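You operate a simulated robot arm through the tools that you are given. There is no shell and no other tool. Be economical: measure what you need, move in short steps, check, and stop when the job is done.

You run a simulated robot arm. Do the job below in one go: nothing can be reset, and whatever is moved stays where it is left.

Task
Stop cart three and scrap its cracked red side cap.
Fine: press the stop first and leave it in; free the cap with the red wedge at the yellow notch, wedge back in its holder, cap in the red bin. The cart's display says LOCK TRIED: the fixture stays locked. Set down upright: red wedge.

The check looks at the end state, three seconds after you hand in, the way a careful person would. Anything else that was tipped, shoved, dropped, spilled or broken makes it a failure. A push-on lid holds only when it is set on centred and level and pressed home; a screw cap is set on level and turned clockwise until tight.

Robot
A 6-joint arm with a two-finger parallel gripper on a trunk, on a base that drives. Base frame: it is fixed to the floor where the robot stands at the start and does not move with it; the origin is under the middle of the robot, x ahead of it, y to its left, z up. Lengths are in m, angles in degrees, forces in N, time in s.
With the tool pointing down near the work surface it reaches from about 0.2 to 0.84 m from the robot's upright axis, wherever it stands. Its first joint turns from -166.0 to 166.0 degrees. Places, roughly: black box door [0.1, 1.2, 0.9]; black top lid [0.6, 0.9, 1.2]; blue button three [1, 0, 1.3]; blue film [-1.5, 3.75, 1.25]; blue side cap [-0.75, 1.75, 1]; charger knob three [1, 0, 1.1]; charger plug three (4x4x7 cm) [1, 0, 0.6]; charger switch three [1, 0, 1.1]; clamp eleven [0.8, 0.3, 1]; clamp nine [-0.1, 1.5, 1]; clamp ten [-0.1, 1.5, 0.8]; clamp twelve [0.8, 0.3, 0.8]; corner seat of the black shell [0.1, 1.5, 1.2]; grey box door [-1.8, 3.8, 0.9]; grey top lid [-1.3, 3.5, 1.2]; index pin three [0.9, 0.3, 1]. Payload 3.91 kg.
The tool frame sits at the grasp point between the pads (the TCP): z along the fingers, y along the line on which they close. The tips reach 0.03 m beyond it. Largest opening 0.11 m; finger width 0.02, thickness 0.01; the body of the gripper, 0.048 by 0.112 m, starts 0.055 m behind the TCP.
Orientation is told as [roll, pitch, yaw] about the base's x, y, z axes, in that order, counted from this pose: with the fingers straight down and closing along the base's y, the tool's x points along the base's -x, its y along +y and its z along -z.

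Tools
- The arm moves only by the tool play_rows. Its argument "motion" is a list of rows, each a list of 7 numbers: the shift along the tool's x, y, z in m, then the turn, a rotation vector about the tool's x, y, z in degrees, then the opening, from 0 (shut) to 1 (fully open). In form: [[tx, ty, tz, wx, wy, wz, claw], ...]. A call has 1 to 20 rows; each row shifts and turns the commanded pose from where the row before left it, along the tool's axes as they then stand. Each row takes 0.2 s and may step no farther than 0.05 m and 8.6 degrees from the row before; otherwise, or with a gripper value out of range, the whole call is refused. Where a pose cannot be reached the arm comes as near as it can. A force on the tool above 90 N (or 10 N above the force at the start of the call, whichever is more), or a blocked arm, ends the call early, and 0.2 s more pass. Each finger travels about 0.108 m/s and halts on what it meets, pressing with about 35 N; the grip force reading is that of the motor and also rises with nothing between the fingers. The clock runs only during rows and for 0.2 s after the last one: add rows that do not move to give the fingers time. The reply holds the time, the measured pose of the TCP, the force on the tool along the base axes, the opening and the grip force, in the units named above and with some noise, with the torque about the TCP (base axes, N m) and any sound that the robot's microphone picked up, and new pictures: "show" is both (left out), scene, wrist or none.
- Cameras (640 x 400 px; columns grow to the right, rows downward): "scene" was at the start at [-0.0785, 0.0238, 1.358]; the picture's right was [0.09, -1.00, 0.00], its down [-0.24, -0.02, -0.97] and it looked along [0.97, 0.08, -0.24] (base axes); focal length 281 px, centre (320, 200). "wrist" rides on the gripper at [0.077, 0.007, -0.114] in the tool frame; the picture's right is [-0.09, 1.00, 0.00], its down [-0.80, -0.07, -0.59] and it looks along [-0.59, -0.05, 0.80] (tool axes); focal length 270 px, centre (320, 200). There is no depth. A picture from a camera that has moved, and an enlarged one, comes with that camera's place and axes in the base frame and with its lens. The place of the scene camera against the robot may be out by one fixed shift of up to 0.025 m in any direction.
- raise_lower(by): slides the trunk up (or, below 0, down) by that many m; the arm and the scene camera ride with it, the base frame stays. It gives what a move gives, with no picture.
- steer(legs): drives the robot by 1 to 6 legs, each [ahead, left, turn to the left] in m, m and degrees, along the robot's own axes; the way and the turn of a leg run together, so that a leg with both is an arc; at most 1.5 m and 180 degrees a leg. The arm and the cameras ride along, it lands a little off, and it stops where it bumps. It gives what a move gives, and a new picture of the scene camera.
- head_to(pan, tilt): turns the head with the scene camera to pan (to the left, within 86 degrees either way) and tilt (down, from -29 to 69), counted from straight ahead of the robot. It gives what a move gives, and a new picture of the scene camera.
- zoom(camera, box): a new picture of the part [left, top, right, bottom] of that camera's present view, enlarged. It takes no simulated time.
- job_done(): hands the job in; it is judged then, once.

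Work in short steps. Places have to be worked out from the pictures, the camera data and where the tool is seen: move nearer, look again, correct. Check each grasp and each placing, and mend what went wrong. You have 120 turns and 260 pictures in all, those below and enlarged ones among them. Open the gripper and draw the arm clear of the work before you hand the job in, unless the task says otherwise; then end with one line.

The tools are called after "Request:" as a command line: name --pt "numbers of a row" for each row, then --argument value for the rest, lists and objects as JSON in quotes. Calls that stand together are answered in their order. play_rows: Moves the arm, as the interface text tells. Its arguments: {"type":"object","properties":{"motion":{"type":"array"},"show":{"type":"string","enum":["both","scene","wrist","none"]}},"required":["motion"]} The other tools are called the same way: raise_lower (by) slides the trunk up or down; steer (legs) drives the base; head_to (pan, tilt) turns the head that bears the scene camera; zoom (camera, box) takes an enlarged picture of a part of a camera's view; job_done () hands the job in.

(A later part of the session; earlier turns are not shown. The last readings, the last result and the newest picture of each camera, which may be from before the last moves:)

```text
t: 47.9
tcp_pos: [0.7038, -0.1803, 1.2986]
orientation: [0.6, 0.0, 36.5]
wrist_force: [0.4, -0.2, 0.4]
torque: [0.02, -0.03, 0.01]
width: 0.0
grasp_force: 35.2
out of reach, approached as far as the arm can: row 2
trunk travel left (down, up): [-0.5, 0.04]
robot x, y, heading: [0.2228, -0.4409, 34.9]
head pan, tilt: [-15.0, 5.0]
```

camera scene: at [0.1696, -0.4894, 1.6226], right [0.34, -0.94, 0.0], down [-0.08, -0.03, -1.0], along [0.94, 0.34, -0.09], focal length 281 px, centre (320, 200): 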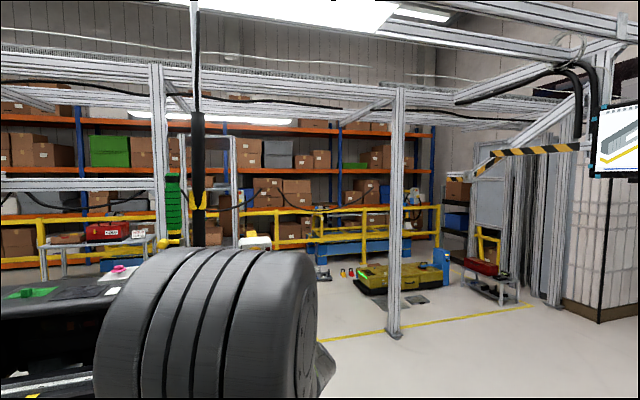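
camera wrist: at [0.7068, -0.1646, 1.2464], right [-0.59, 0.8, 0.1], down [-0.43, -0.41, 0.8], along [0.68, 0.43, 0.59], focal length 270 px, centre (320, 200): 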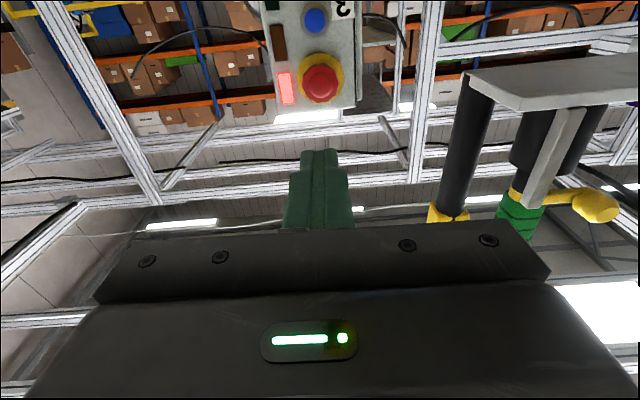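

Stop remains in with lamp lit. Now I drive back to between the trolley and the cart's left end, arm high and pointing over the trolley (heading ~105°).

Request:
steer --legs '[[-0.04, 0.94, 0], [0, 0, 70], [0.78, -0.12, 0]]'

Request:
head_to --pan 35 --tilt 35

Request:
head_to --pan -65 --tilt 10

```text
t: 59.8
tcp_pos: [-0.5156, 1.6424, 1.2991]
orientation: [0.6, -0.1, 106.4]
wrist_force: [0.2, 0.3, -0.4]
torque: [0.02, 0.01, -0.02]
width: 0.0001
grasp_force: 35.0
trunk travel left (down, up): [-0.5, 0.04]
robot x, y, heading: [-0.4391, 1.1012, 105.0]
head pan, tilt: [-15.0, 5.0]
camera scene: at [-0.3957, 1.045, 1.6225], right [1.0, 0.0, 0.0], down [0.0, -0.09, -1.0], along [0.0, 1.0, -0.09], focal length 281 px, centre (320, 200)
```

scene: 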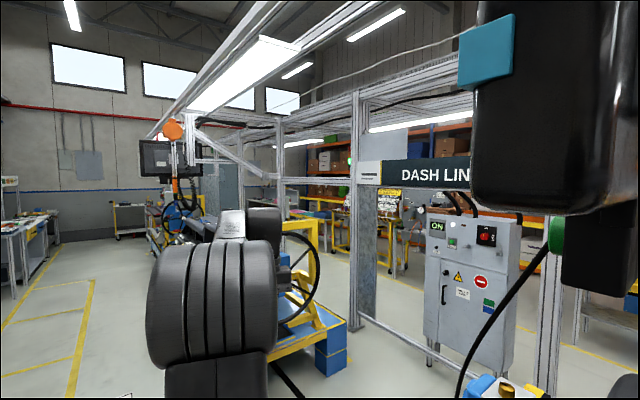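

```text
t: 61.0
tcp_pos: [-0.516, 1.6422, 1.2992]
orientation: [0.6, -0.1, 106.3]
wrist_force: [0.3, 0.1, -0.9]
torque: [-0.05, 0.03, -0.02]
width: 0.0
grasp_force: 34.9
trunk travel left (down, up): [-0.5, 0.04]
robot x, y, heading: [-0.4373, 1.1039, 104.8]
head pan, tilt: [35.0, 35.0]
camera scene: at [-0.4631, 1.0095, 1.5744], right [0.64, 0.76, 0.0], down [0.44, -0.37, -0.82], along [-0.63, 0.53, -0.57], focal length 281 px, centre (320, 200)
```

scene: 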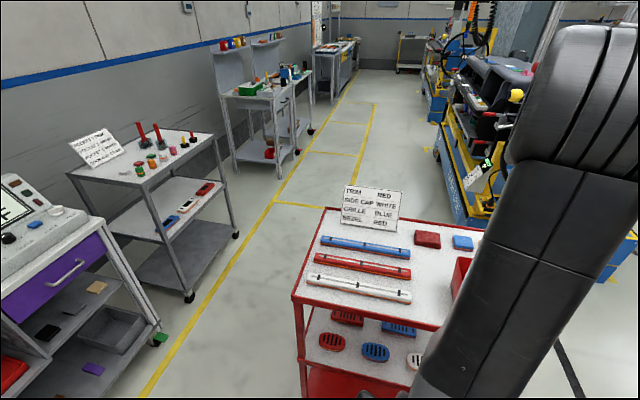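

```text
t: 62.7
tcp_pos: [-0.515, 1.6425, 1.2971]
orientation: [0.5, -0.1, 106.3]
wrist_force: [-0.9, -0.6, 0.7]
torque: [0.01, 0.01, 0.03]
width: 0.0
grasp_force: 34.7
trunk travel left (down, up): [-0.5, 0.04]
robot x, y, heading: [-0.4378, 1.1006, 105.2]
head pan, tilt: [-65.0, 10.0]
camera scene: at [-0.3244, 1.0125, 1.6144], right [0.64, -0.77, 0.0], down [-0.13, -0.11, -0.98], along [0.75, 0.63, -0.17], focal length 281 px, centre (320, 200)
```

scene: 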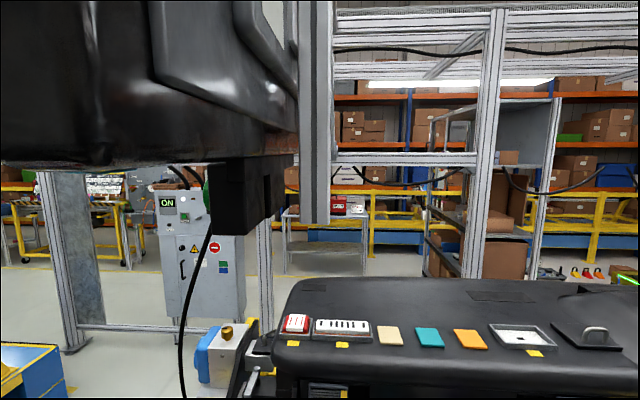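

A hanging unit is above the cart's left end; I need its clearance. Looking up at it.

Request:
head_to --pan -55 --tilt -20

```text
t: 63.7
tcp_pos: [-0.5174, 1.6416, 1.2983]
orientation: [0.6, -0.1, 106.3]
wrist_force: [0.4, -0.1, 0.1]
torque: [0.02, 0.04, 0.01]
width: 0.0002
grasp_force: 35.7
trunk travel left (down, up): [-0.5, 0.04]
robot x, y, heading: [-0.4402, 1.1076, 104.9]
head pan, tilt: [-55.0, -20.0]
camera scene: at [-0.3467, 1.011, 1.6597], right [0.77, -0.64, 0.0], down [0.22, 0.26, -0.94], along [0.61, 0.72, 0.34], focal length 281 px, centre (320, 200)
```

scene: 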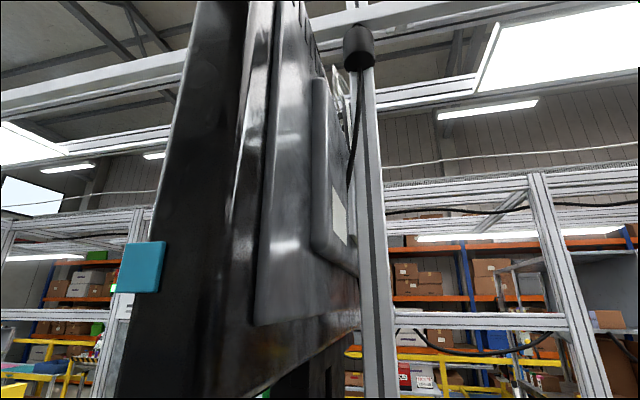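

The monitor's depth is unclear; I'll measure it later. First, the wedge: take a wrist view, opening the gripper.

Request:
play_rows --pt "0 0 0 0 0 0 1" --pt "0 0 0 0 0 0 1" --pt "0 0 0 0 0 0 1" --show "wrist"

```text
t: 64.5
tcp_pos: [-0.5179, 1.6434, 1.2989]
orientation: [0.6, -0.1, 106.3]
wrist_force: [-0.1, 0.4, -0.1]
torque: [0.0, 0.01, -0.02]
width: 0.1101
grasp_force: 0.1
trunk travel left (down, up): [-0.5, 0.04]
robot x, y, heading: [-0.4417, 1.1017, 104.6]
head pan, tilt: [-55.0, -20.0]
camera wrist: at [-0.4998, 1.5673, 1.4122], right [-0.98, -0.19, 0.01], down [-0.15, 0.79, 0.59], along [-0.12, 0.58, -0.8], focal length 270 px, centre (320, 200)
```

wrist: 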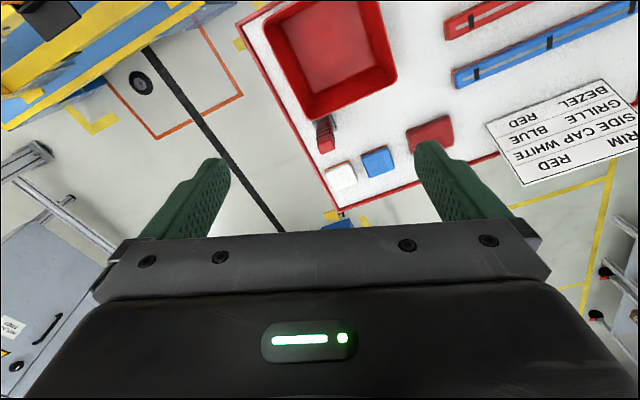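

Request:
zoom --camera "wrist" --box '[250, 60, 410, 180]'

```text
3.33 times, centred on (330, 120) of wrist
camera zoom: at [-0.4998, 1.5673, 1.4122], right [-0.98, -0.19, 0.01], down [-0.15, 0.79, 0.59], along [-0.12, 0.58, -0.8], focal length 901 px, centre (287, 467)
```

zoom: 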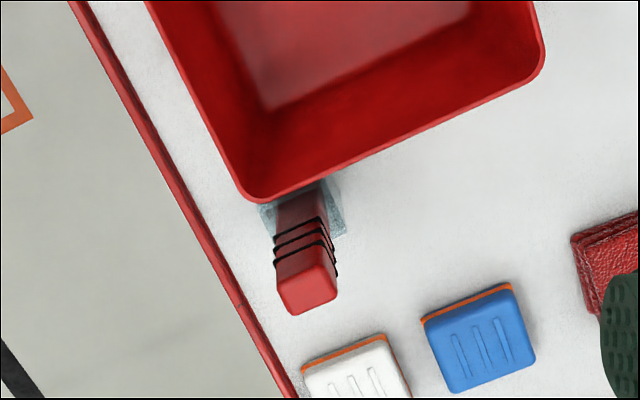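

The wedge stands in a small holder at the bin corner, near (-0.549, 1.743). I'll move above it, yaw so the fingers close parallel to the bin wall, and descend partly.

Request:
play_rows --pt "-0.035 0.0006 0 0 0 0 1" --pt "-0.035 0.0006 0 0 0 0 1" --pt "-0.035 0.0006 0 0 0 0 1" --pt "0 0 0.04 0 0 -4.8 1" --pt "0 0 0.04 0 0 -4.8 1" --pt "0 0 0.04 0 0 -4.8 1" --pt "0 0 0.04 0 0 -4.7 1" --pt "0 0 0 0 0 0 1" --show "wrist"

Request:
head_to --pan -40 --tilt 40

```text
t: 66.3
tcp_pos: [-0.551, 1.7418, 1.1389]
orientation: [0.6, -0.3, 125.3]
wrist_force: [-0.2, 0.9, -0.7]
torque: [-0.01, 0.01, 0.01]
width: 0.11
grasp_force: 0.0
trunk travel left (down, up): [-0.5, 0.04]
robot x, y, heading: [-0.4362, 1.1004, 104.9]
head pan, tilt: [-55.0, -20.0]
camera wrist: at [-0.5106, 1.6756, 1.2519], right [-0.86, -0.51, 0.01], down [-0.4, 0.69, 0.6], along [-0.31, 0.51, -0.8], focal length 270 px, centre (320, 200)
```

wrist: 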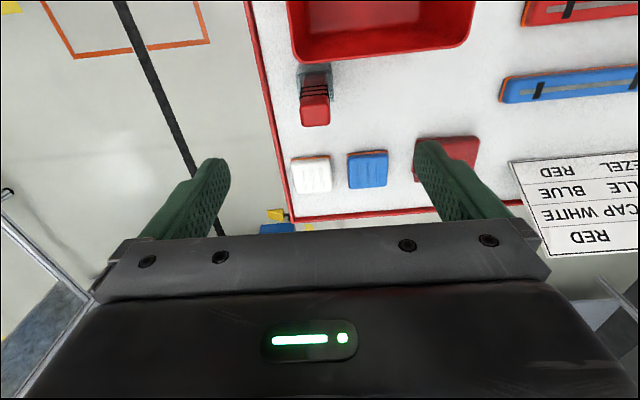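

```text
t: 67.6
tcp_pos: [-0.5507, 1.7413, 1.138]
orientation: [0.5, -0.3, 125.4]
wrist_force: [0.3, -0.4, -0.4]
torque: [0.01, 0.01, 0.01]
width: 0.1104
grasp_force: 0.0
trunk travel left (down, up): [-0.5, 0.04]
robot x, y, heading: [-0.4409, 1.1009, 104.8]
head pan, tilt: [-40.0, 40.0]
camera scene: at [-0.3597, 1.0299, 1.5668], right [0.91, -0.42, 0.0], down [-0.27, -0.58, -0.77], along [0.32, 0.69, -0.64], focal length 281 px, centre (320, 200)
```

scene: 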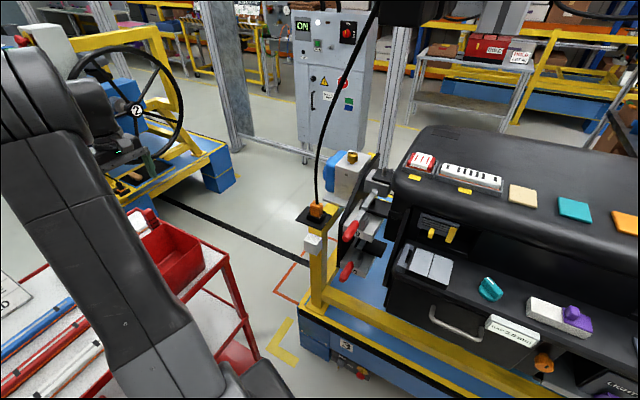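

Alignment looks good. Descend around the handle to TCP z ≈ 1.015 with a check.

Request:
play_rows --pt "0 0 0.04 0 0 0 1" --pt "0 0 0.04 0 0 0 1" --pt "0 0 0.03 0 0 0 1" --pt "0 0 0.014 0 0 0 1" --pt "0 0 0 0 0 0 1" --show "wrist"

Request:
head_to --pan -15 --tilt 45

```text
t: 68.8
tcp_pos: [-0.5527, 1.7423, 1.0139]
orientation: [0.7, -0.4, 125.3]
wrist_force: [0.2, 0.7, 0.2]
torque: [-0.01, -0.01, 0.02]
width: 0.11
grasp_force: 0.1
trunk travel left (down, up): [-0.5, 0.04]
robot x, y, heading: [-0.4359, 1.1036, 104.7]
head pan, tilt: [-40.0, 40.0]
camera wrist: at [-0.5108, 1.6762, 1.1275], right [-0.86, -0.51, 0.01], down [-0.4, 0.69, 0.6], along [-0.31, 0.51, -0.8], focal length 270 px, centre (320, 200)
```

wrist: 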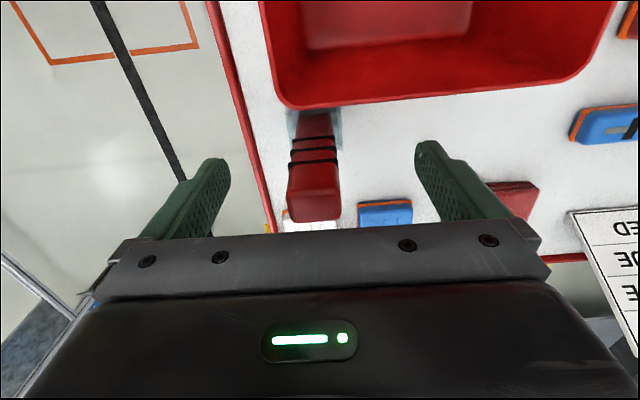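

```text
t: 69.7
tcp_pos: [-0.552, 1.7442, 1.0142]
orientation: [0.5, -0.3, 125.4]
wrist_force: [-0.3, 0.1, 0.1]
torque: [-0.02, 0.0, 0.0]
width: 0.11
grasp_force: 0.1
trunk travel left (down, up): [-0.5, 0.04]
robot x, y, heading: [-0.4379, 1.099, 105.0]
head pan, tilt: [-15.0, 45.0]
camera scene: at [-0.3956, 1.0342, 1.5595], right [1.0, 0.0, 0.0], down [0.0, -0.71, -0.71], along [0.0, 0.71, -0.71], focal length 281 px, centre (320, 200)
```

scene: 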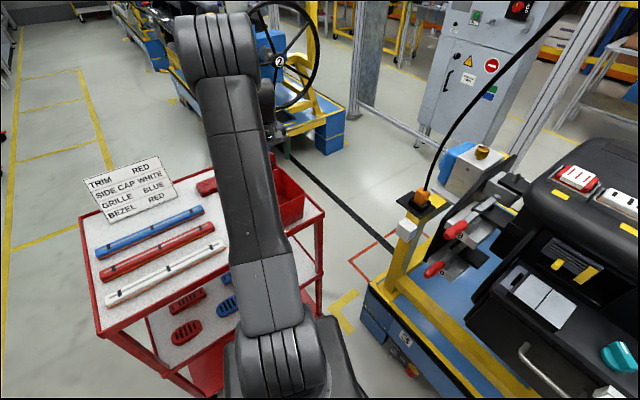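

Handle is centred within ~4 mm; I'll correct, go 12 mm lower, and close.

Request:
play_rows --pt "0 -0.004 0.012 0 0 0 1" --pt "0 0 0 0 0 0 1" --pt "0 0 0 0 0 0 0.3" --pt "0 0 0 0 0 0 0" --pt "0 0 0 0 0 0 0" --pt "0 0 0 0 0 0 0" --pt "0 0 0 0 0 0 0" --show "wrist"

```text
t: 71.3
tcp_pos: [-0.5482, 1.7446, 1.001]
orientation: [0.6, -0.3, 125.4]
wrist_force: [-0.4, -0.3, -0.6]
torque: [-0.02, -0.02, 0.02]
width: 0.0255
grasp_force: 35.0
trunk travel left (down, up): [-0.5, 0.04]
robot x, y, heading: [-0.4373, 1.0975, 104.8]
head pan, tilt: [-15.0, 45.0]
camera wrist: at [-0.5078, 1.6789, 1.1146], right [-0.86, -0.51, 0.01], down [-0.4, 0.69, 0.6], along [-0.31, 0.51, -0.8], focal length 270 px, centre (320, 200)
```

wrist: 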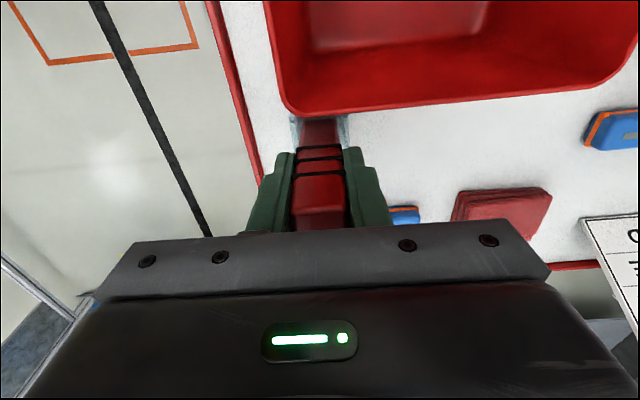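

Wedge gripped (25.5 mm). Remember this grip pose for return. Lift straight up.

Request:
play_rows --pt "0 0 -0.02 0 0 0 0" --pt "0 0 -0.03 0 0 0 0" --pt "0 0 -0.05 0 0 0 0" --pt "0 0 -0.05 0 0 0 0" --pt "0 0 -0.05 0 0 0 0" --pt "0 0 -0.05 0 0 0 0" --pt "0 0 -0.05 0 0 0 0" --pt "0 0 0 0 0 0 0" --show "both"

```text
t: 73.1
tcp_pos: [-0.5445, 1.7464, 1.3032]
orientation: [0.6, -0.3, 125.4]
wrist_force: [0.8, 0.5, -0.6]
torque: [0.01, 0.04, -0.01]
width: 0.0253
grasp_force: 35.2
trunk travel left (down, up): [-0.5, 0.04]
robot x, y, heading: [-0.4373, 1.1012, 104.9]
head pan, tilt: [-15.0, 45.0]
camera scene: at [-0.3956, 1.0342, 1.5595], right [1.0, 0.0, 0.0], down [0.0, -0.71, -0.71], along [0.0, 0.71, -0.71], focal length 281 px, centre (320, 200)
camera wrist: at [-0.5038, 1.679, 1.4171], right [-0.86, -0.51, 0.01], down [-0.4, 0.7, 0.6], along [-0.31, 0.51, -0.8], focal length 270 px, centre (320, 200)
```

scene: 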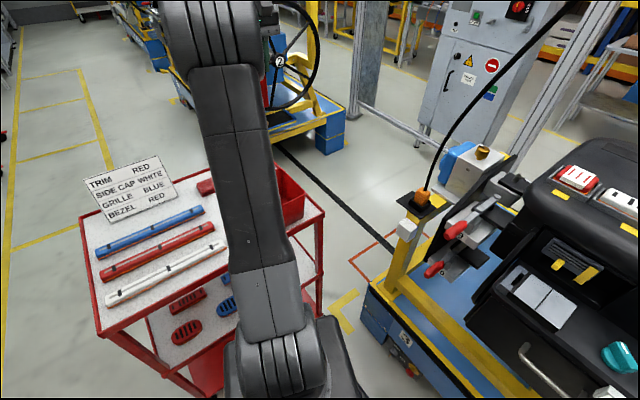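
wrist: 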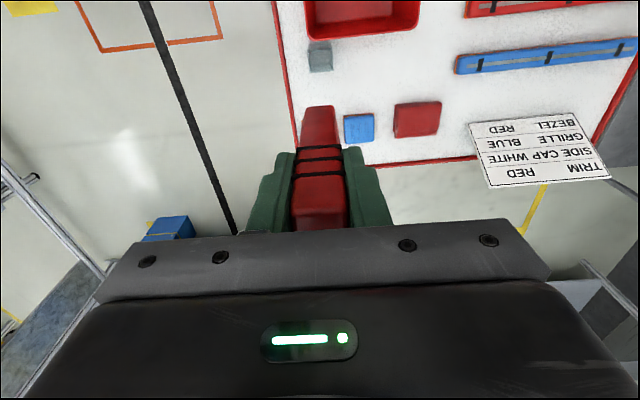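

Wedge is out. Now view the cap seat and overhead monitor closely.

Request:
head_to --pan -60 --tilt 25

Request:
zoom --camera "scene" --box '[230, 180, 390, 280]'

```text
t: 74.2
tcp_pos: [-0.5446, 1.7451, 1.3018]
orientation: [0.6, -0.3, 125.4]
wrist_force: [-0.1, 0.3, -0.7]
torque: [-0.02, -0.01, 0.01]
width: 0.0254
grasp_force: 35.0
trunk travel left (down, up): [-0.5, 0.04]
robot x, y, heading: [-0.4386, 1.1057, 104.9]
head pan, tilt: [-60.0, 25.0]
camera scene: at [-0.3306, 1.018, 1.59], right [0.71, -0.71, 0.0], down [-0.3, -0.3, -0.91], along [0.64, 0.64, -0.42], focal length 281 px, centre (320, 200)
```

scene: 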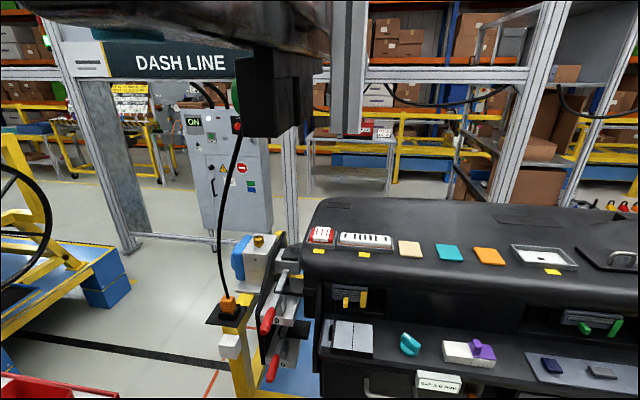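

```text
4.00 times, centred on (310, 230) of scene
camera zoom: at [-0.3306, 1.018, 1.59], right [0.71, -0.71, 0.0], down [-0.3, -0.3, -0.91], along [0.64, 0.64, -0.42], focal length 1124 px, centre (360, 80)
```

zoom: 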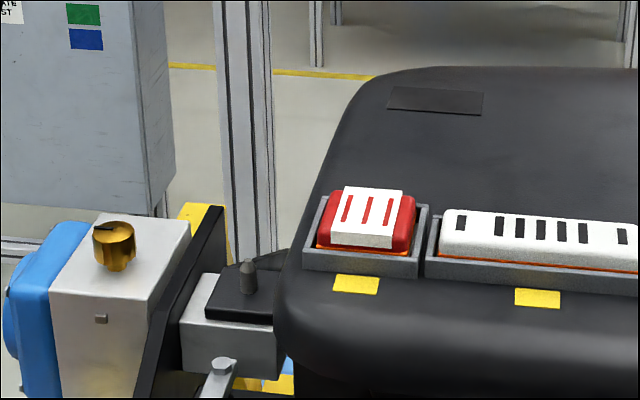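

I need the depth of the hanging post and black unit. Lowering the trunk 0.12 m gives a vertical baseline.

Request:
raise_lower --by -0.12

Request:
head_to --pan -60 --tilt 15

```text
t: 75.7
tcp_pos: [-0.5454, 1.7454, 1.1833]
orientation: [0.6, -0.3, 125.3]
wrist_force: [0.0, 1.0, -0.4]
torque: [0.01, 0.02, 0.02]
width: 0.0254
grasp_force: 35.3
trunk travel left (down, up): [-0.38, 0.16]
robot x, y, heading: [-0.443, 1.1027, 104.7]
head pan, tilt: [-60.0, 25.0]
```

```text
t: 76.4
tcp_pos: [-0.5445, 1.7449, 1.182]
orientation: [0.6, -0.4, 125.3]
wrist_force: [-0.3, 1.6, -1.3]
torque: [-0.01, -0.01, 0.0]
width: 0.0253
grasp_force: 34.8
trunk travel left (down, up): [-0.38, 0.16]
robot x, y, heading: [-0.4363, 1.1009, 104.9]
head pan, tilt: [-60.0, 15.0]
camera scene: at [-0.3296, 1.0189, 1.4863], right [0.71, -0.71, 0.0], down [-0.18, -0.18, -0.97], along [0.68, 0.68, -0.26], focal length 281 px, centre (320, 200)
```

scene: 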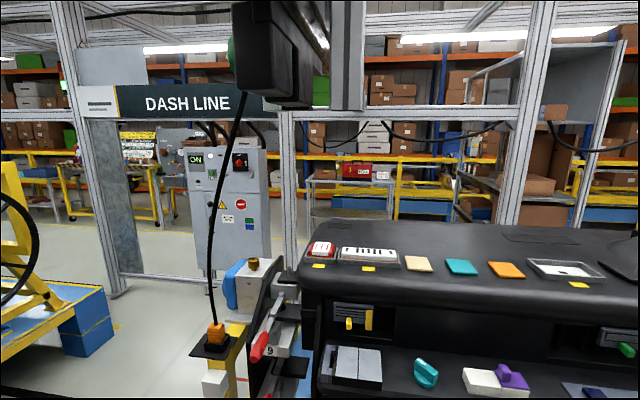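

Hanging monitor bottom is at z≈1.51 just before/above the cap (cap ≈ (0.10, 1.46, 1.20)), so I'll approach with a shallow tilted tool. Back off a bit, retract the arm, then turn toward the cart.

Request:
steer --legs '[[-0.11, 0.16, 0]]'

Request:
play_rows --pt "0.037 0.018 0 0 0 0 0" --pt "0.037 0.018 0 0 0 0 0" --pt "0.037 0.018 0 0 0 0 0" --pt "0.037 0.018 0 0 0 0 0" --pt "0.037 0.018 0 0 0 0 0" --pt "0.037 0.018 0 0 0 0 0" --pt "0 0 0 0 0 7 0" --pt "0 0 0 0 0 7 0" --pt "0 0 0 0 0 7 0" --show "scene"

```text
t: 78.0
tcp_pos: [-0.6703, 1.6019, 1.1838]
orientation: [0.7, -0.3, 125.2]
wrist_force: [-0.7, 0.4, -0.8]
torque: [0.01, -0.02, 0.04]
width: 0.0254
grasp_force: 35.1
trunk travel left (down, up): [-0.38, 0.16]
robot x, y, heading: [-0.5606, 0.9579, 104.9]
head pan, tilt: [-60.0, 15.0]
camera scene: at [-0.4557, 0.8748, 1.4863], right [0.71, -0.71, 0.0], down [-0.18, -0.18, -0.97], along [0.68, 0.68, -0.26], focal length 281 px, centre (320, 200)
```

scene: 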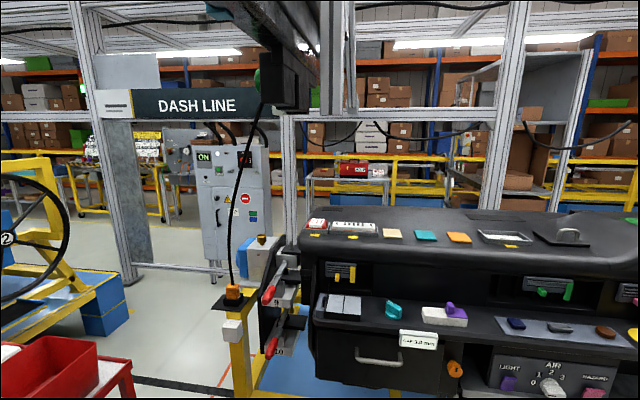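

```text
t: 80.0
tcp_pos: [-0.6305, 1.3591, 1.1825]
orientation: [0.7, -0.1, 104.3]
wrist_force: [-0.9, -0.5, -1.8]
torque: [0.01, 0.01, -0.01]
width: 0.0252
grasp_force: 34.5
trunk travel left (down, up): [-0.38, 0.16]
robot x, y, heading: [-0.5667, 0.9569, 104.9]
head pan, tilt: [-60.0, 15.0]
camera scene: at [-0.4554, 0.8749, 1.4863], right [0.71, -0.71, 0.0], down [-0.18, -0.18, -0.97], along [0.68, 0.68, -0.26], focal length 281 px, centre (320, 200)
```

scene: 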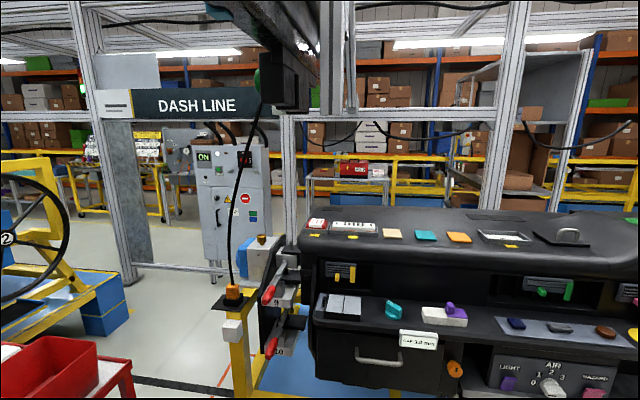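

Positions consistent: the post bottom is at z≈1.51. Now turn to heading ~37°.

Request:
steer --legs '[[0, 0, -68]]'

Request:
head_to --pan 25 --tilt 15

```text
t: 83.3
tcp_pos: [-0.2177, 1.1706, 1.183]
orientation: [0.6, -0.2, 36.6]
wrist_force: [0.3, -0.2, 0.3]
torque: [0.0, 0.01, 0.02]
width: 0.0256
grasp_force: 35.1
trunk travel left (down, up): [-0.38, 0.16]
robot x, y, heading: [-0.564, 0.9537, 37.2]
head pan, tilt: [-60.0, 15.0]
camera scene: at [-0.6147, 0.8345, 1.4863], right [-0.39, -0.92, 0.0], down [-0.24, 0.1, -0.97], along [0.89, -0.38, -0.26], focal length 281 px, centre (320, 200)
```

scene: 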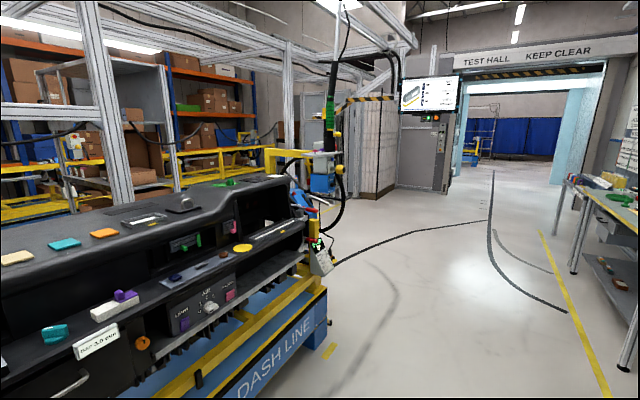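

```text
t: 84.9
tcp_pos: [-0.2177, 1.1708, 1.1824]
orientation: [0.6, -0.2, 36.6]
wrist_force: [-0.5, -0.2, -0.8]
torque: [0.03, 0.02, -0.01]
width: 0.0252
grasp_force: 35.2
trunk travel left (down, up): [-0.38, 0.16]
robot x, y, heading: [-0.5613, 0.9564, 37.2]
head pan, tilt: [25.0, 15.0]
camera scene: at [-0.657, 0.9534, 1.4863], right [0.88, -0.47, 0.0], down [-0.12, -0.23, -0.97], along [0.45, 0.85, -0.26], focal length 281 px, centre (320, 200)
```

scene: 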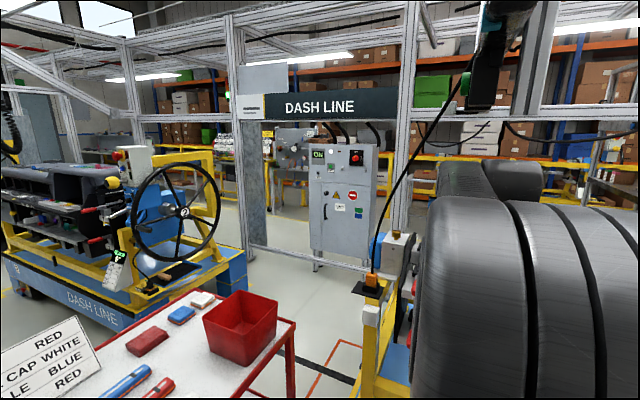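

Now tilt the tool 60° (30° below horizontal) while moving forward and up, staying short of the dash.

Request:
play_rows --pt "-0.021 0.0025 -0.0148 0 -7.5 0 0" --pt "-0.0227 0.0025 -0.0119 0 -7.5 0 0" --pt "-0.0241 0.0025 -0.0089 0 -7.5 0 0" --pt "-0.0251 0.0025 -0.0056 0 -7.5 0 0" --pt "-0.0256 0.0025 -0.0023 0 -7.5 0 0" --pt "-0.0257 0.0025 0.001 0 -7.5 0 0" --pt "-0.0253 0.0025 0.0044 0 -7.5 0 0" --pt "-0.0245 0.0025 0.0077 0 -7.5 0 0" --pt "0 0 0 0 0 0 0" --show "both"

```text
t: 86.9
tcp_pos: [-0.0941, 1.286, 1.302]
orientation: [1.5, -60.3, 35.5]
wrist_force: [0.1, 0.2, -0.5]
torque: [0.0, 0.0, 0.01]
width: 0.0255
grasp_force: 34.7
trunk travel left (down, up): [-0.38, 0.16]
robot x, y, heading: [-0.562, 0.9588, 37.2]
head pan, tilt: [25.0, 15.0]
camera scene: at [-0.657, 0.9535, 1.4863], right [0.88, -0.47, 0.0], down [-0.12, -0.23, -0.97], along [0.45, 0.85, -0.26], focal length 281 px, centre (320, 200)
camera wrist: at [-0.2087, 1.209, 1.2917], right [-0.56, 0.83, 0.09], down [-0.05, -0.14, 0.99], along [0.83, 0.55, 0.11], focal length 270 px, centre (320, 200)
```

scene: 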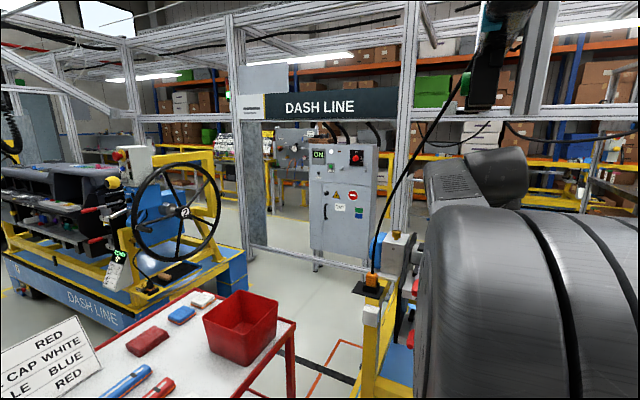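
wrist: 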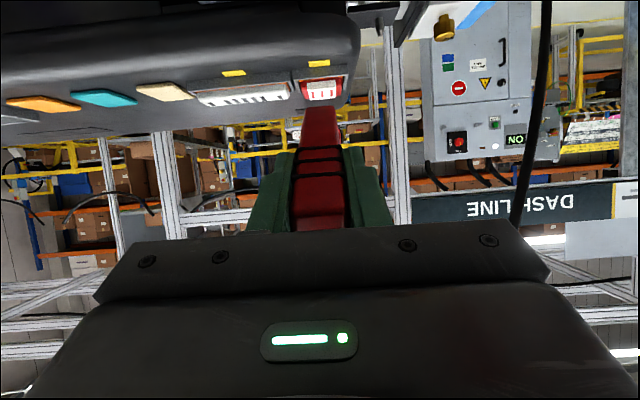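

Request:
zoom --camera "wrist" --box '[270, 50, 370, 125]'

```text
5.33 times, centred on (320, 88) of wrist
camera zoom: at [-0.2087, 1.209, 1.2917], right [-0.56, 0.83, 0.09], down [-0.05, -0.14, 0.99], along [0.83, 0.55, 0.11], focal length 1442 px, centre (320, 800)
```

zoom: 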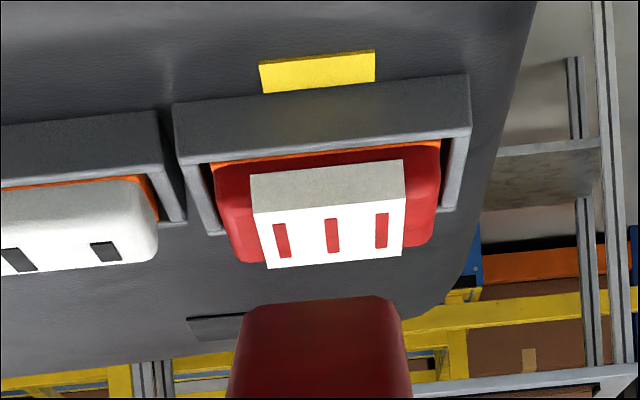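

The cap sits in a gray U-frame with yellow mark in front; gap line is visible. I'll move forward 5 cm and up 2 cm for a second measurement.

Request:
play_rows --pt "-0.021 0 0.0168 0 0 0 0" --pt "-0.021 0 0.0168 0 0 0 0" --pt "0 0 0 0 0 0 0" --show "none"

Request:
zoom --camera "wrist" --box '[250, 30, 390, 117]'

Request:
head_to --pan -30 --tilt 10

```text
t: 87.7
tcp_pos: [-0.0524, 1.3147, 1.3236]
orientation: [1.3, -60.2, 35.5]
wrist_force: [0.7, -0.7, -1.1]
torque: [-0.02, 0.02, 0.02]
width: 0.0254
grasp_force: 35.2
trunk travel left (down, up): [-0.38, 0.16]
robot x, y, heading: [-0.5598, 0.9579, 37.1]
head pan, tilt: [25.0, 15.0]
```

```text
4.57 times, centred on (320, 74) of wrist
camera zoom: at [-0.1676, 1.2385, 1.313], right [-0.56, 0.83, 0.09], down [-0.04, -0.13, 0.99], along [0.83, 0.55, 0.11], focal length 1236 px, centre (320, 778)
```

zoom: 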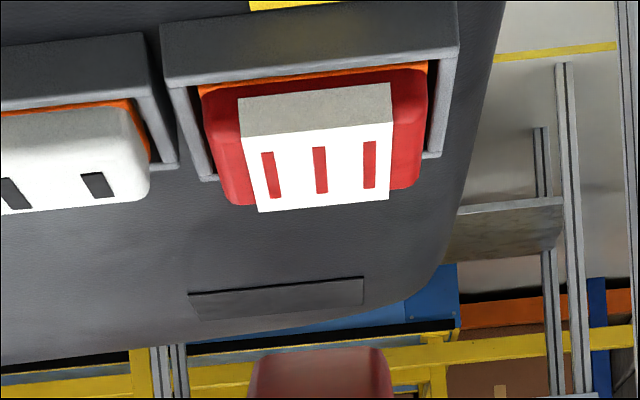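

```text
t: 89.0
tcp_pos: [-0.0547, 1.3148, 1.3229]
orientation: [1.3, -60.0, 35.5]
wrist_force: [-0.2, -0.1, -1.1]
torque: [0.02, 0.05, 0.02]
width: 0.0256
grasp_force: 36.0
trunk travel left (down, up): [-0.38, 0.16]
robot x, y, heading: [-0.5626, 0.9577, 37.4]
head pan, tilt: [-30.0, 10.0]
camera scene: at [-0.6085, 0.8825, 1.4944], right [0.12, -0.99, 0.0], down [-0.17, -0.02, -0.98], along [0.98, 0.12, -0.17], focal length 281 px, centre (320, 200)
```

scene: 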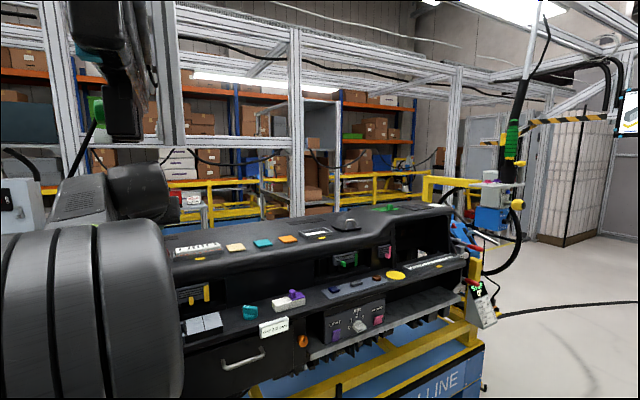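

Two-view fix: the gap line is at F=0.962, z=1.164, lateral-aligned with the wedge. I'll zoom harder on the notch for detail.

Request:
zoom --camera "wrist" --box '[280, 20, 350, 64]'

```text
9.09 times, centred on (315, 42) of wrist
camera zoom: at [-0.1677, 1.2384, 1.3128], right [-0.56, 0.83, 0.09], down [-0.04, -0.13, 0.99], along [0.83, 0.55, 0.11], focal length 2457 px, centre (366, 1636)
```

zoom: 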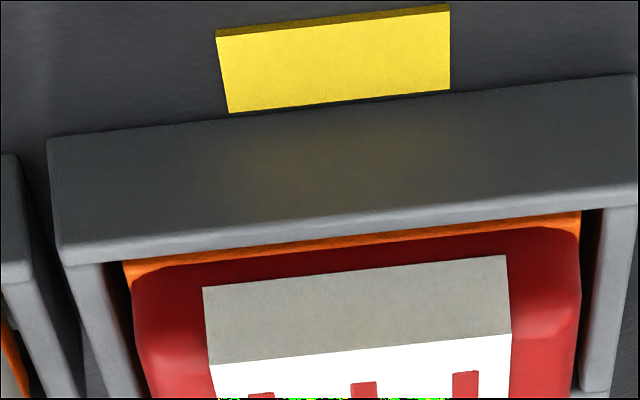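

The gap lies right behind the frame's front wall. Move the wedge tip to just ahead of it (about 80% of the way) and look.

Request:
play_rows --pt "0.008 0 0.026 0 0 0 0" --pt "0.008 0 0.026 0 0 0 0" --pt "0.007 0 0.023 0 0 0 0" --pt "0 0 0 0 0 0 0" --show "wrist"

Request:
zoom --camera "wrist" --box '[250, 30, 390, 117]'

```text
t: 90.0
tcp_pos: [-0.0109, 1.3493, 1.2648]
orientation: [1.2, -60.1, 35.3]
wrist_force: [-0.4, 0.1, -1.3]
torque: [-0.01, 0.0, -0.03]
width: 0.0255
grasp_force: 35.2
trunk travel left (down, up): [-0.38, 0.16]
robot x, y, heading: [-0.5616, 0.9585, 37.2]
head pan, tilt: [-30.0, 10.0]
camera wrist: at [-0.125, 1.2726, 1.2539], right [-0.56, 0.83, 0.09], down [-0.04, -0.13, 0.99], along [0.83, 0.55, 0.11], focal length 270 px, centre (320, 200)
```

wrist: 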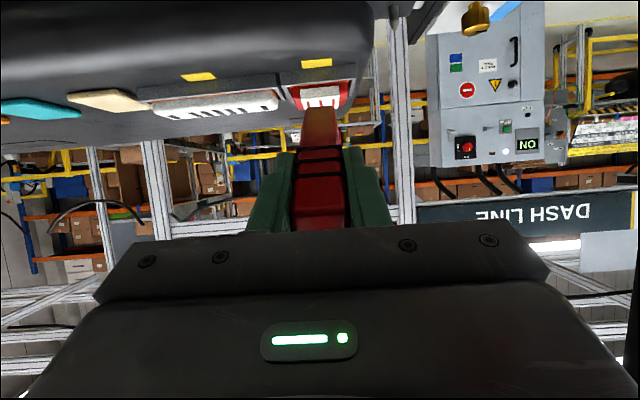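

```text
4.57 times, centred on (320, 74) of wrist
camera zoom: at [-0.125, 1.2726, 1.2539], right [-0.56, 0.83, 0.09], down [-0.04, -0.13, 0.99], along [0.83, 0.55, 0.11], focal length 1236 px, centre (320, 778)
```

zoom: 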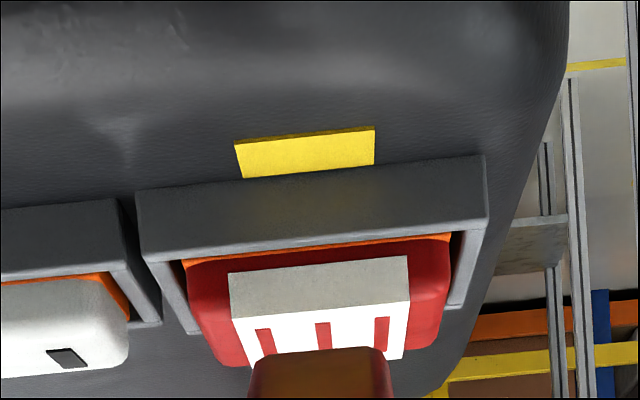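

Lateral fine. Close in and push the tip gently into the gap.

Request:
play_rows --pt "0.0053 0 0.021 0 0 0 0" --pt "0 0 0 0 0 0 0" --pt "0 0 0.008 0 0 0 0" --pt "0 0 0.008 0 0 0 0" --pt "0 0 0.005 0 0 0 0" --pt "0 0 0.005 0 0 0 0" --pt "0 0 0.004 0 0 0 0" --show "none"

Request:
zoom --camera "wrist" --box '[250, 30, 390, 117]'

```text
t: 91.5
tcp_pos: [0.0227, 1.3728, 1.2342]
orientation: [1.4, -60.2, 35.4]
wrist_force: [0.1, -0.8, -0.2]
torque: [-0.03, -0.01, 0.01]
width: 0.0252
grasp_force: 34.9
trunk travel left (down, up): [-0.38, 0.16]
robot x, y, heading: [-0.5664, 0.9587, 37.1]
head pan, tilt: [-30.0, 10.0]
```

```text
4.57 times, centred on (320, 74) of wrist
camera zoom: at [-0.0921, 1.2966, 1.2238], right [-0.56, 0.83, 0.09], down [-0.04, -0.13, 0.99], along [0.83, 0.55, 0.11], focal length 1236 px, centre (320, 778)
```

zoom: 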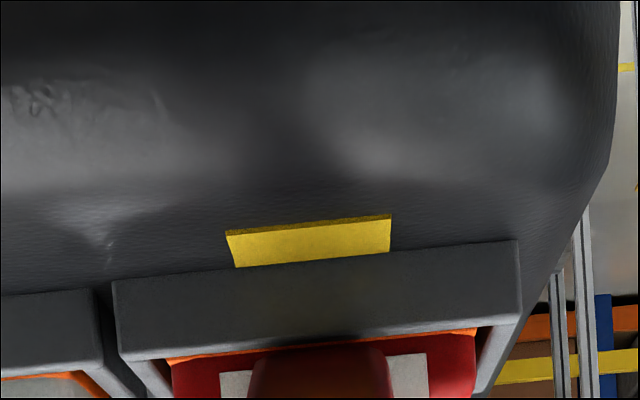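

The tip is right at the orange line, no contact yet. Continue pushing in small steps.

Request:
play_rows --pt "0 0 0.004 0 0 0 0" --pt "0 0 0.004 0 0 0 0" --pt "0 0 0.004 0 0 0 0" --pt "0 0 0.004 0 0 0 0" --show "none"

Request:
zoom --camera "wrist" --box '[250, 60, 390, 147]'

```text
t: 92.5
tcp_pos: [0.0286, 1.3772, 1.233]
orientation: [1.2, -60.6, 35.5]
wrist_force: [-21.4, -14.4, 16.6]
torque: [0.01, -0.27, -0.1]
width: 0.0256
grasp_force: 35.6
trunk travel left (down, up): [-0.38, 0.16]
robot x, y, heading: [-0.5646, 0.9574, 37.0]
head pan, tilt: [-30.0, 10.0]
```

```text
4.57 times, centred on (320, 104) of wrist
camera zoom: at [-0.0859, 1.3012, 1.2206], right [-0.56, 0.82, 0.09], down [-0.05, -0.14, 0.99], along [0.83, 0.55, 0.12], focal length 1236 px, centre (320, 641)
```

zoom: 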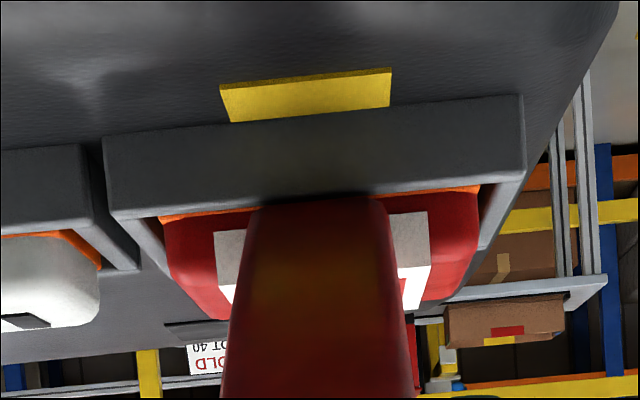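

Contact at 27 N. Push further, watching for a click.

Request:
play_rows --pt "0 0 0.005 0 0 0 0" --pt "0 0 0.005 0 0 0 0" --pt "0 0 0.005 0 0 0 0" --pt "0 0 0.005 0 0 0 0" --show "none"

Request:
zoom --camera "wrist" --box '[250, 60, 390, 147]'

```text
t: 93.5
tcp_pos: [0.0421, 1.3896, 1.2214]
orientation: [1.3, -60.4, 35.5]
wrist_force: [-29.1, -16.1, 14.7]
torque: [-0.11, 0.17, 0.14]
width: 0.0256
grasp_force: 35.2
trunk travel left (down, up): [-0.38, 0.16]
robot x, y, heading: [-0.5629, 0.958, 37.2]
head pan, tilt: [-30.0, 10.0]
```

```text
4.57 times, centred on (320, 104) of wrist
camera zoom: at [-0.0726, 1.3122, 1.2098], right [-0.56, 0.82, 0.09], down [-0.05, -0.14, 0.99], along [0.83, 0.55, 0.12], focal length 1236 px, centre (320, 641)
```

zoom: 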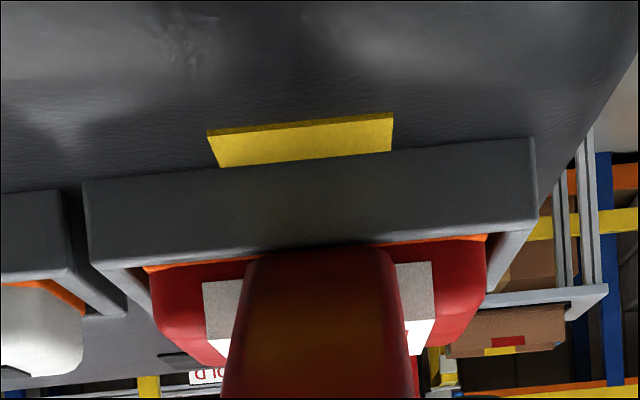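

Advanced 2 cm at steady force — either the wedge is entering or slipping in the grip. Check the full wrist view.

Request:
zoom --camera "wrist" --box '[200, 60, 440, 240]'

```text
2.22 times, centred on (320, 150) of wrist
camera zoom: at [-0.0726, 1.3122, 1.2098], right [-0.56, 0.82, 0.09], down [-0.05, -0.14, 0.99], along [0.83, 0.55, 0.12], focal length 601 px, centre (320, 311)
```

zoom: 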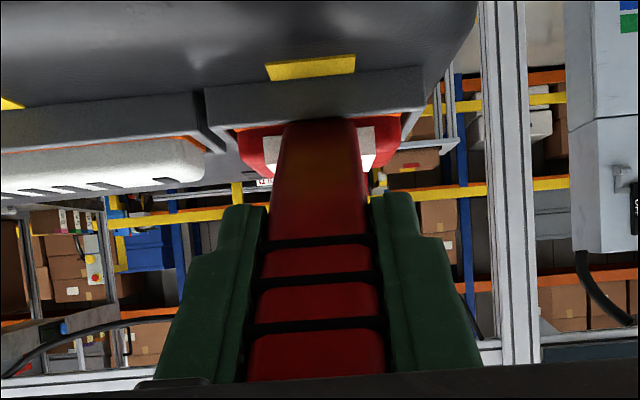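

The wedge slid ~2 cm back in the grip (handle now near the palm), so it didn't enter; the angle is too shallow. I'll back off and steepen to ~50° below horizontal, tip held near the gap.

Request:
play_rows --pt "0 0 -0.015 0 0 0 0" --pt "-0.0108 0 -0.0017 0 5 0 0" --pt "-0.0106 0 -0.0027 0 5 0 0" --pt "-0.0103 0 -0.0036 0 5 0 0" --pt "-0.01 0 -0.0044 0 5 0 0" --pt "0 0 0 0 0 0 0" --show "scene"

Request:
zoom --camera "wrist" --box '[200, 60, 440, 240]'

```text
t: 95.0
tcp_pos: [0.0494, 1.3931, 1.2638]
orientation: [0.7, -40.0, 36.0]
wrist_force: [-0.7, 0.3, -0.2]
torque: [-0.02, -0.02, -0.02]
width: 0.0255
grasp_force: 35.0
trunk travel left (down, up): [-0.38, 0.16]
robot x, y, heading: [-0.5666, 0.9564, 37.2]
head pan, tilt: [-30.0, 10.0]
camera scene: at [-0.6085, 0.8824, 1.4945], right [0.12, -0.99, 0.0], down [-0.17, -0.02, -0.98], along [0.98, 0.12, -0.17], focal length 281 px, centre (320, 200)
```

scene: 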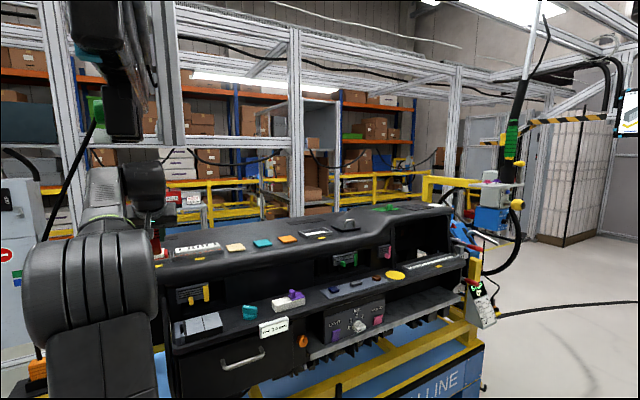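

```text
2.22 times, centred on (320, 150) of wrist
camera zoom: at [-0.0602, 1.3182, 1.3021], right [-0.54, 0.84, 0.07], down [0.23, 0.07, 0.97], along [0.81, 0.54, -0.24], focal length 601 px, centre (320, 311)
```

zoom: 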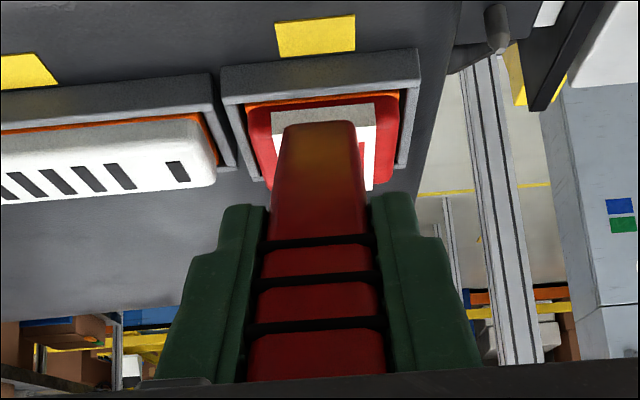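

Tip now at about F=0.95, z=1.179. Move to just over the gap and press down along the wedge.

Request:
play_rows --pt "-0.0017 0 0.0158 0 0 0 0" --pt "0 0 0 0 0 0 0" --pt "0 0 0.004 0 0 0 0" --pt "0 0 0.004 0 0 0 0" --pt "0 0 0.004 0 0 0 0" --show "none"

Request:
zoom --camera "wrist" --box '[240, 60, 400, 160]'

```text
t: 96.2
tcp_pos: [0.0595, 1.3997, 1.2526]
orientation: [0.7, -40.8, 35.9]
wrist_force: [-17.9, -15.7, 22.9]
torque: [-0.32, -0.06, -0.26]
width: 0.0255
grasp_force: 35.5
trunk travel left (down, up): [-0.38, 0.16]
robot x, y, heading: [-0.5623, 0.9595, 37.0]
head pan, tilt: [-30.0, 10.0]
```

```text
4.00 times, centred on (320, 110) of wrist
camera zoom: at [-0.0504, 1.3251, 1.2879], right [-0.54, 0.84, 0.07], down [0.22, 0.07, 0.97], along [0.81, 0.54, -0.22], focal length 1081 px, centre (320, 560)
```

zoom: 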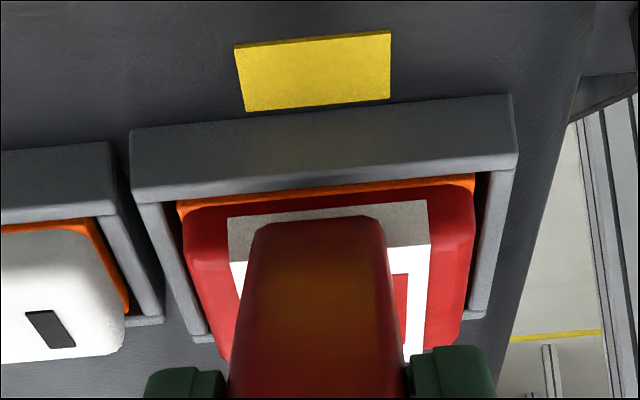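

Tip is touching the cap face ~7 mm too far in. Back off slightly and press straight down into the gap.

Request:
play_rows --pt "0.0066 0 -0.0168 0 0 0 0" --pt "0 0 0 0 0 0 0" --pt "0.0026 0 0.0031 0 0 0 0" --pt "0.0026 0 0.0031 0 0 0 0" --pt "0.0026 0 0.0031 0 0 0 0" --show "none"

Request:
zoom --camera "wrist" --box '[240, 60, 400, 160]'

```text
t: 97.3
tcp_pos: [0.0532, 1.3928, 1.2399]
orientation: [0.9, -40.0, 36.0]
wrist_force: [1.0, -0.4, 0.1]
torque: [0.0, 0.02, 0.0]
width: 0.0255
grasp_force: 35.2
trunk travel left (down, up): [-0.38, 0.16]
robot x, y, heading: [-0.5655, 0.9597, 37.2]
head pan, tilt: [-30.0, 10.0]
```

```text
4.00 times, centred on (320, 110) of wrist
camera zoom: at [-0.0576, 1.3197, 1.2775], right [-0.54, 0.84, 0.07], down [0.23, 0.07, 0.97], along [0.81, 0.54, -0.23], focal length 1081 px, centre (320, 560)
```

zoom: 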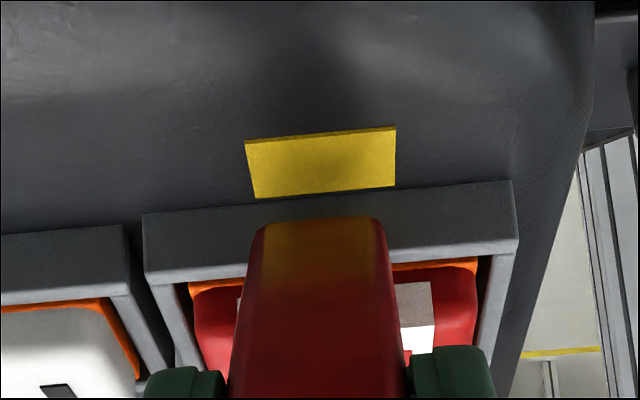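

The tip is now just in front of the frame wall. Rise, go forward 7.5 mm, and press down onto the gap.

Request:
play_rows --pt "-0.0129 0 -0.0153 0 0 0 0" --pt "-0.0061 0 0.0051 0 0 0 0" --pt "0 0 0 0 0 0 0" --pt "0.0051 0 0.0061 0 0 0 0" --pt "0.0026 0 0.0031 0 0 0 0" --pt "0.0026 0 0.0031 0 0 0 0" --pt "0.0026 0 0.0031 0 0 0 0" --show "none"

Request:
zoom --camera "wrist" --box '[240, 60, 400, 160]'

```text
t: 99.0
tcp_pos: [0.0576, 1.3984, 1.244]
orientation: [0.8, -40.5, 36.1]
wrist_force: [2.7, 0.2, 11.0]
torque: [0.3, -0.77, -0.04]
width: 0.0255
grasp_force: 35.3
trunk travel left (down, up): [-0.38, 0.16]
robot x, y, heading: [-0.5603, 0.9557, 37.2]
head pan, tilt: [-30.0, 10.0]
```

```text
4.00 times, centred on (320, 110) of wrist
camera zoom: at [-0.0527, 1.3252, 1.2812], right [-0.54, 0.84, 0.07], down [0.23, 0.07, 0.97], along [0.81, 0.54, -0.23], focal length 1081 px, centre (320, 560)
```

zoom: 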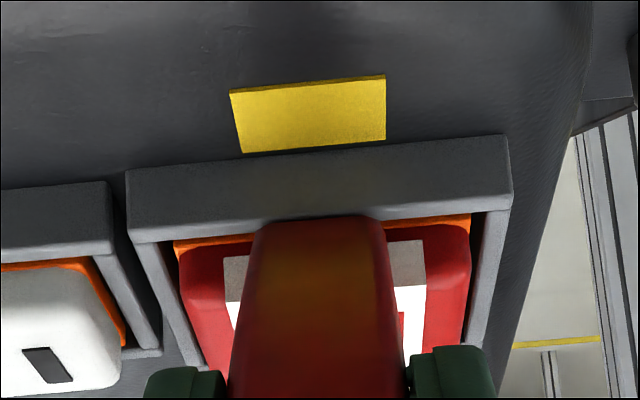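

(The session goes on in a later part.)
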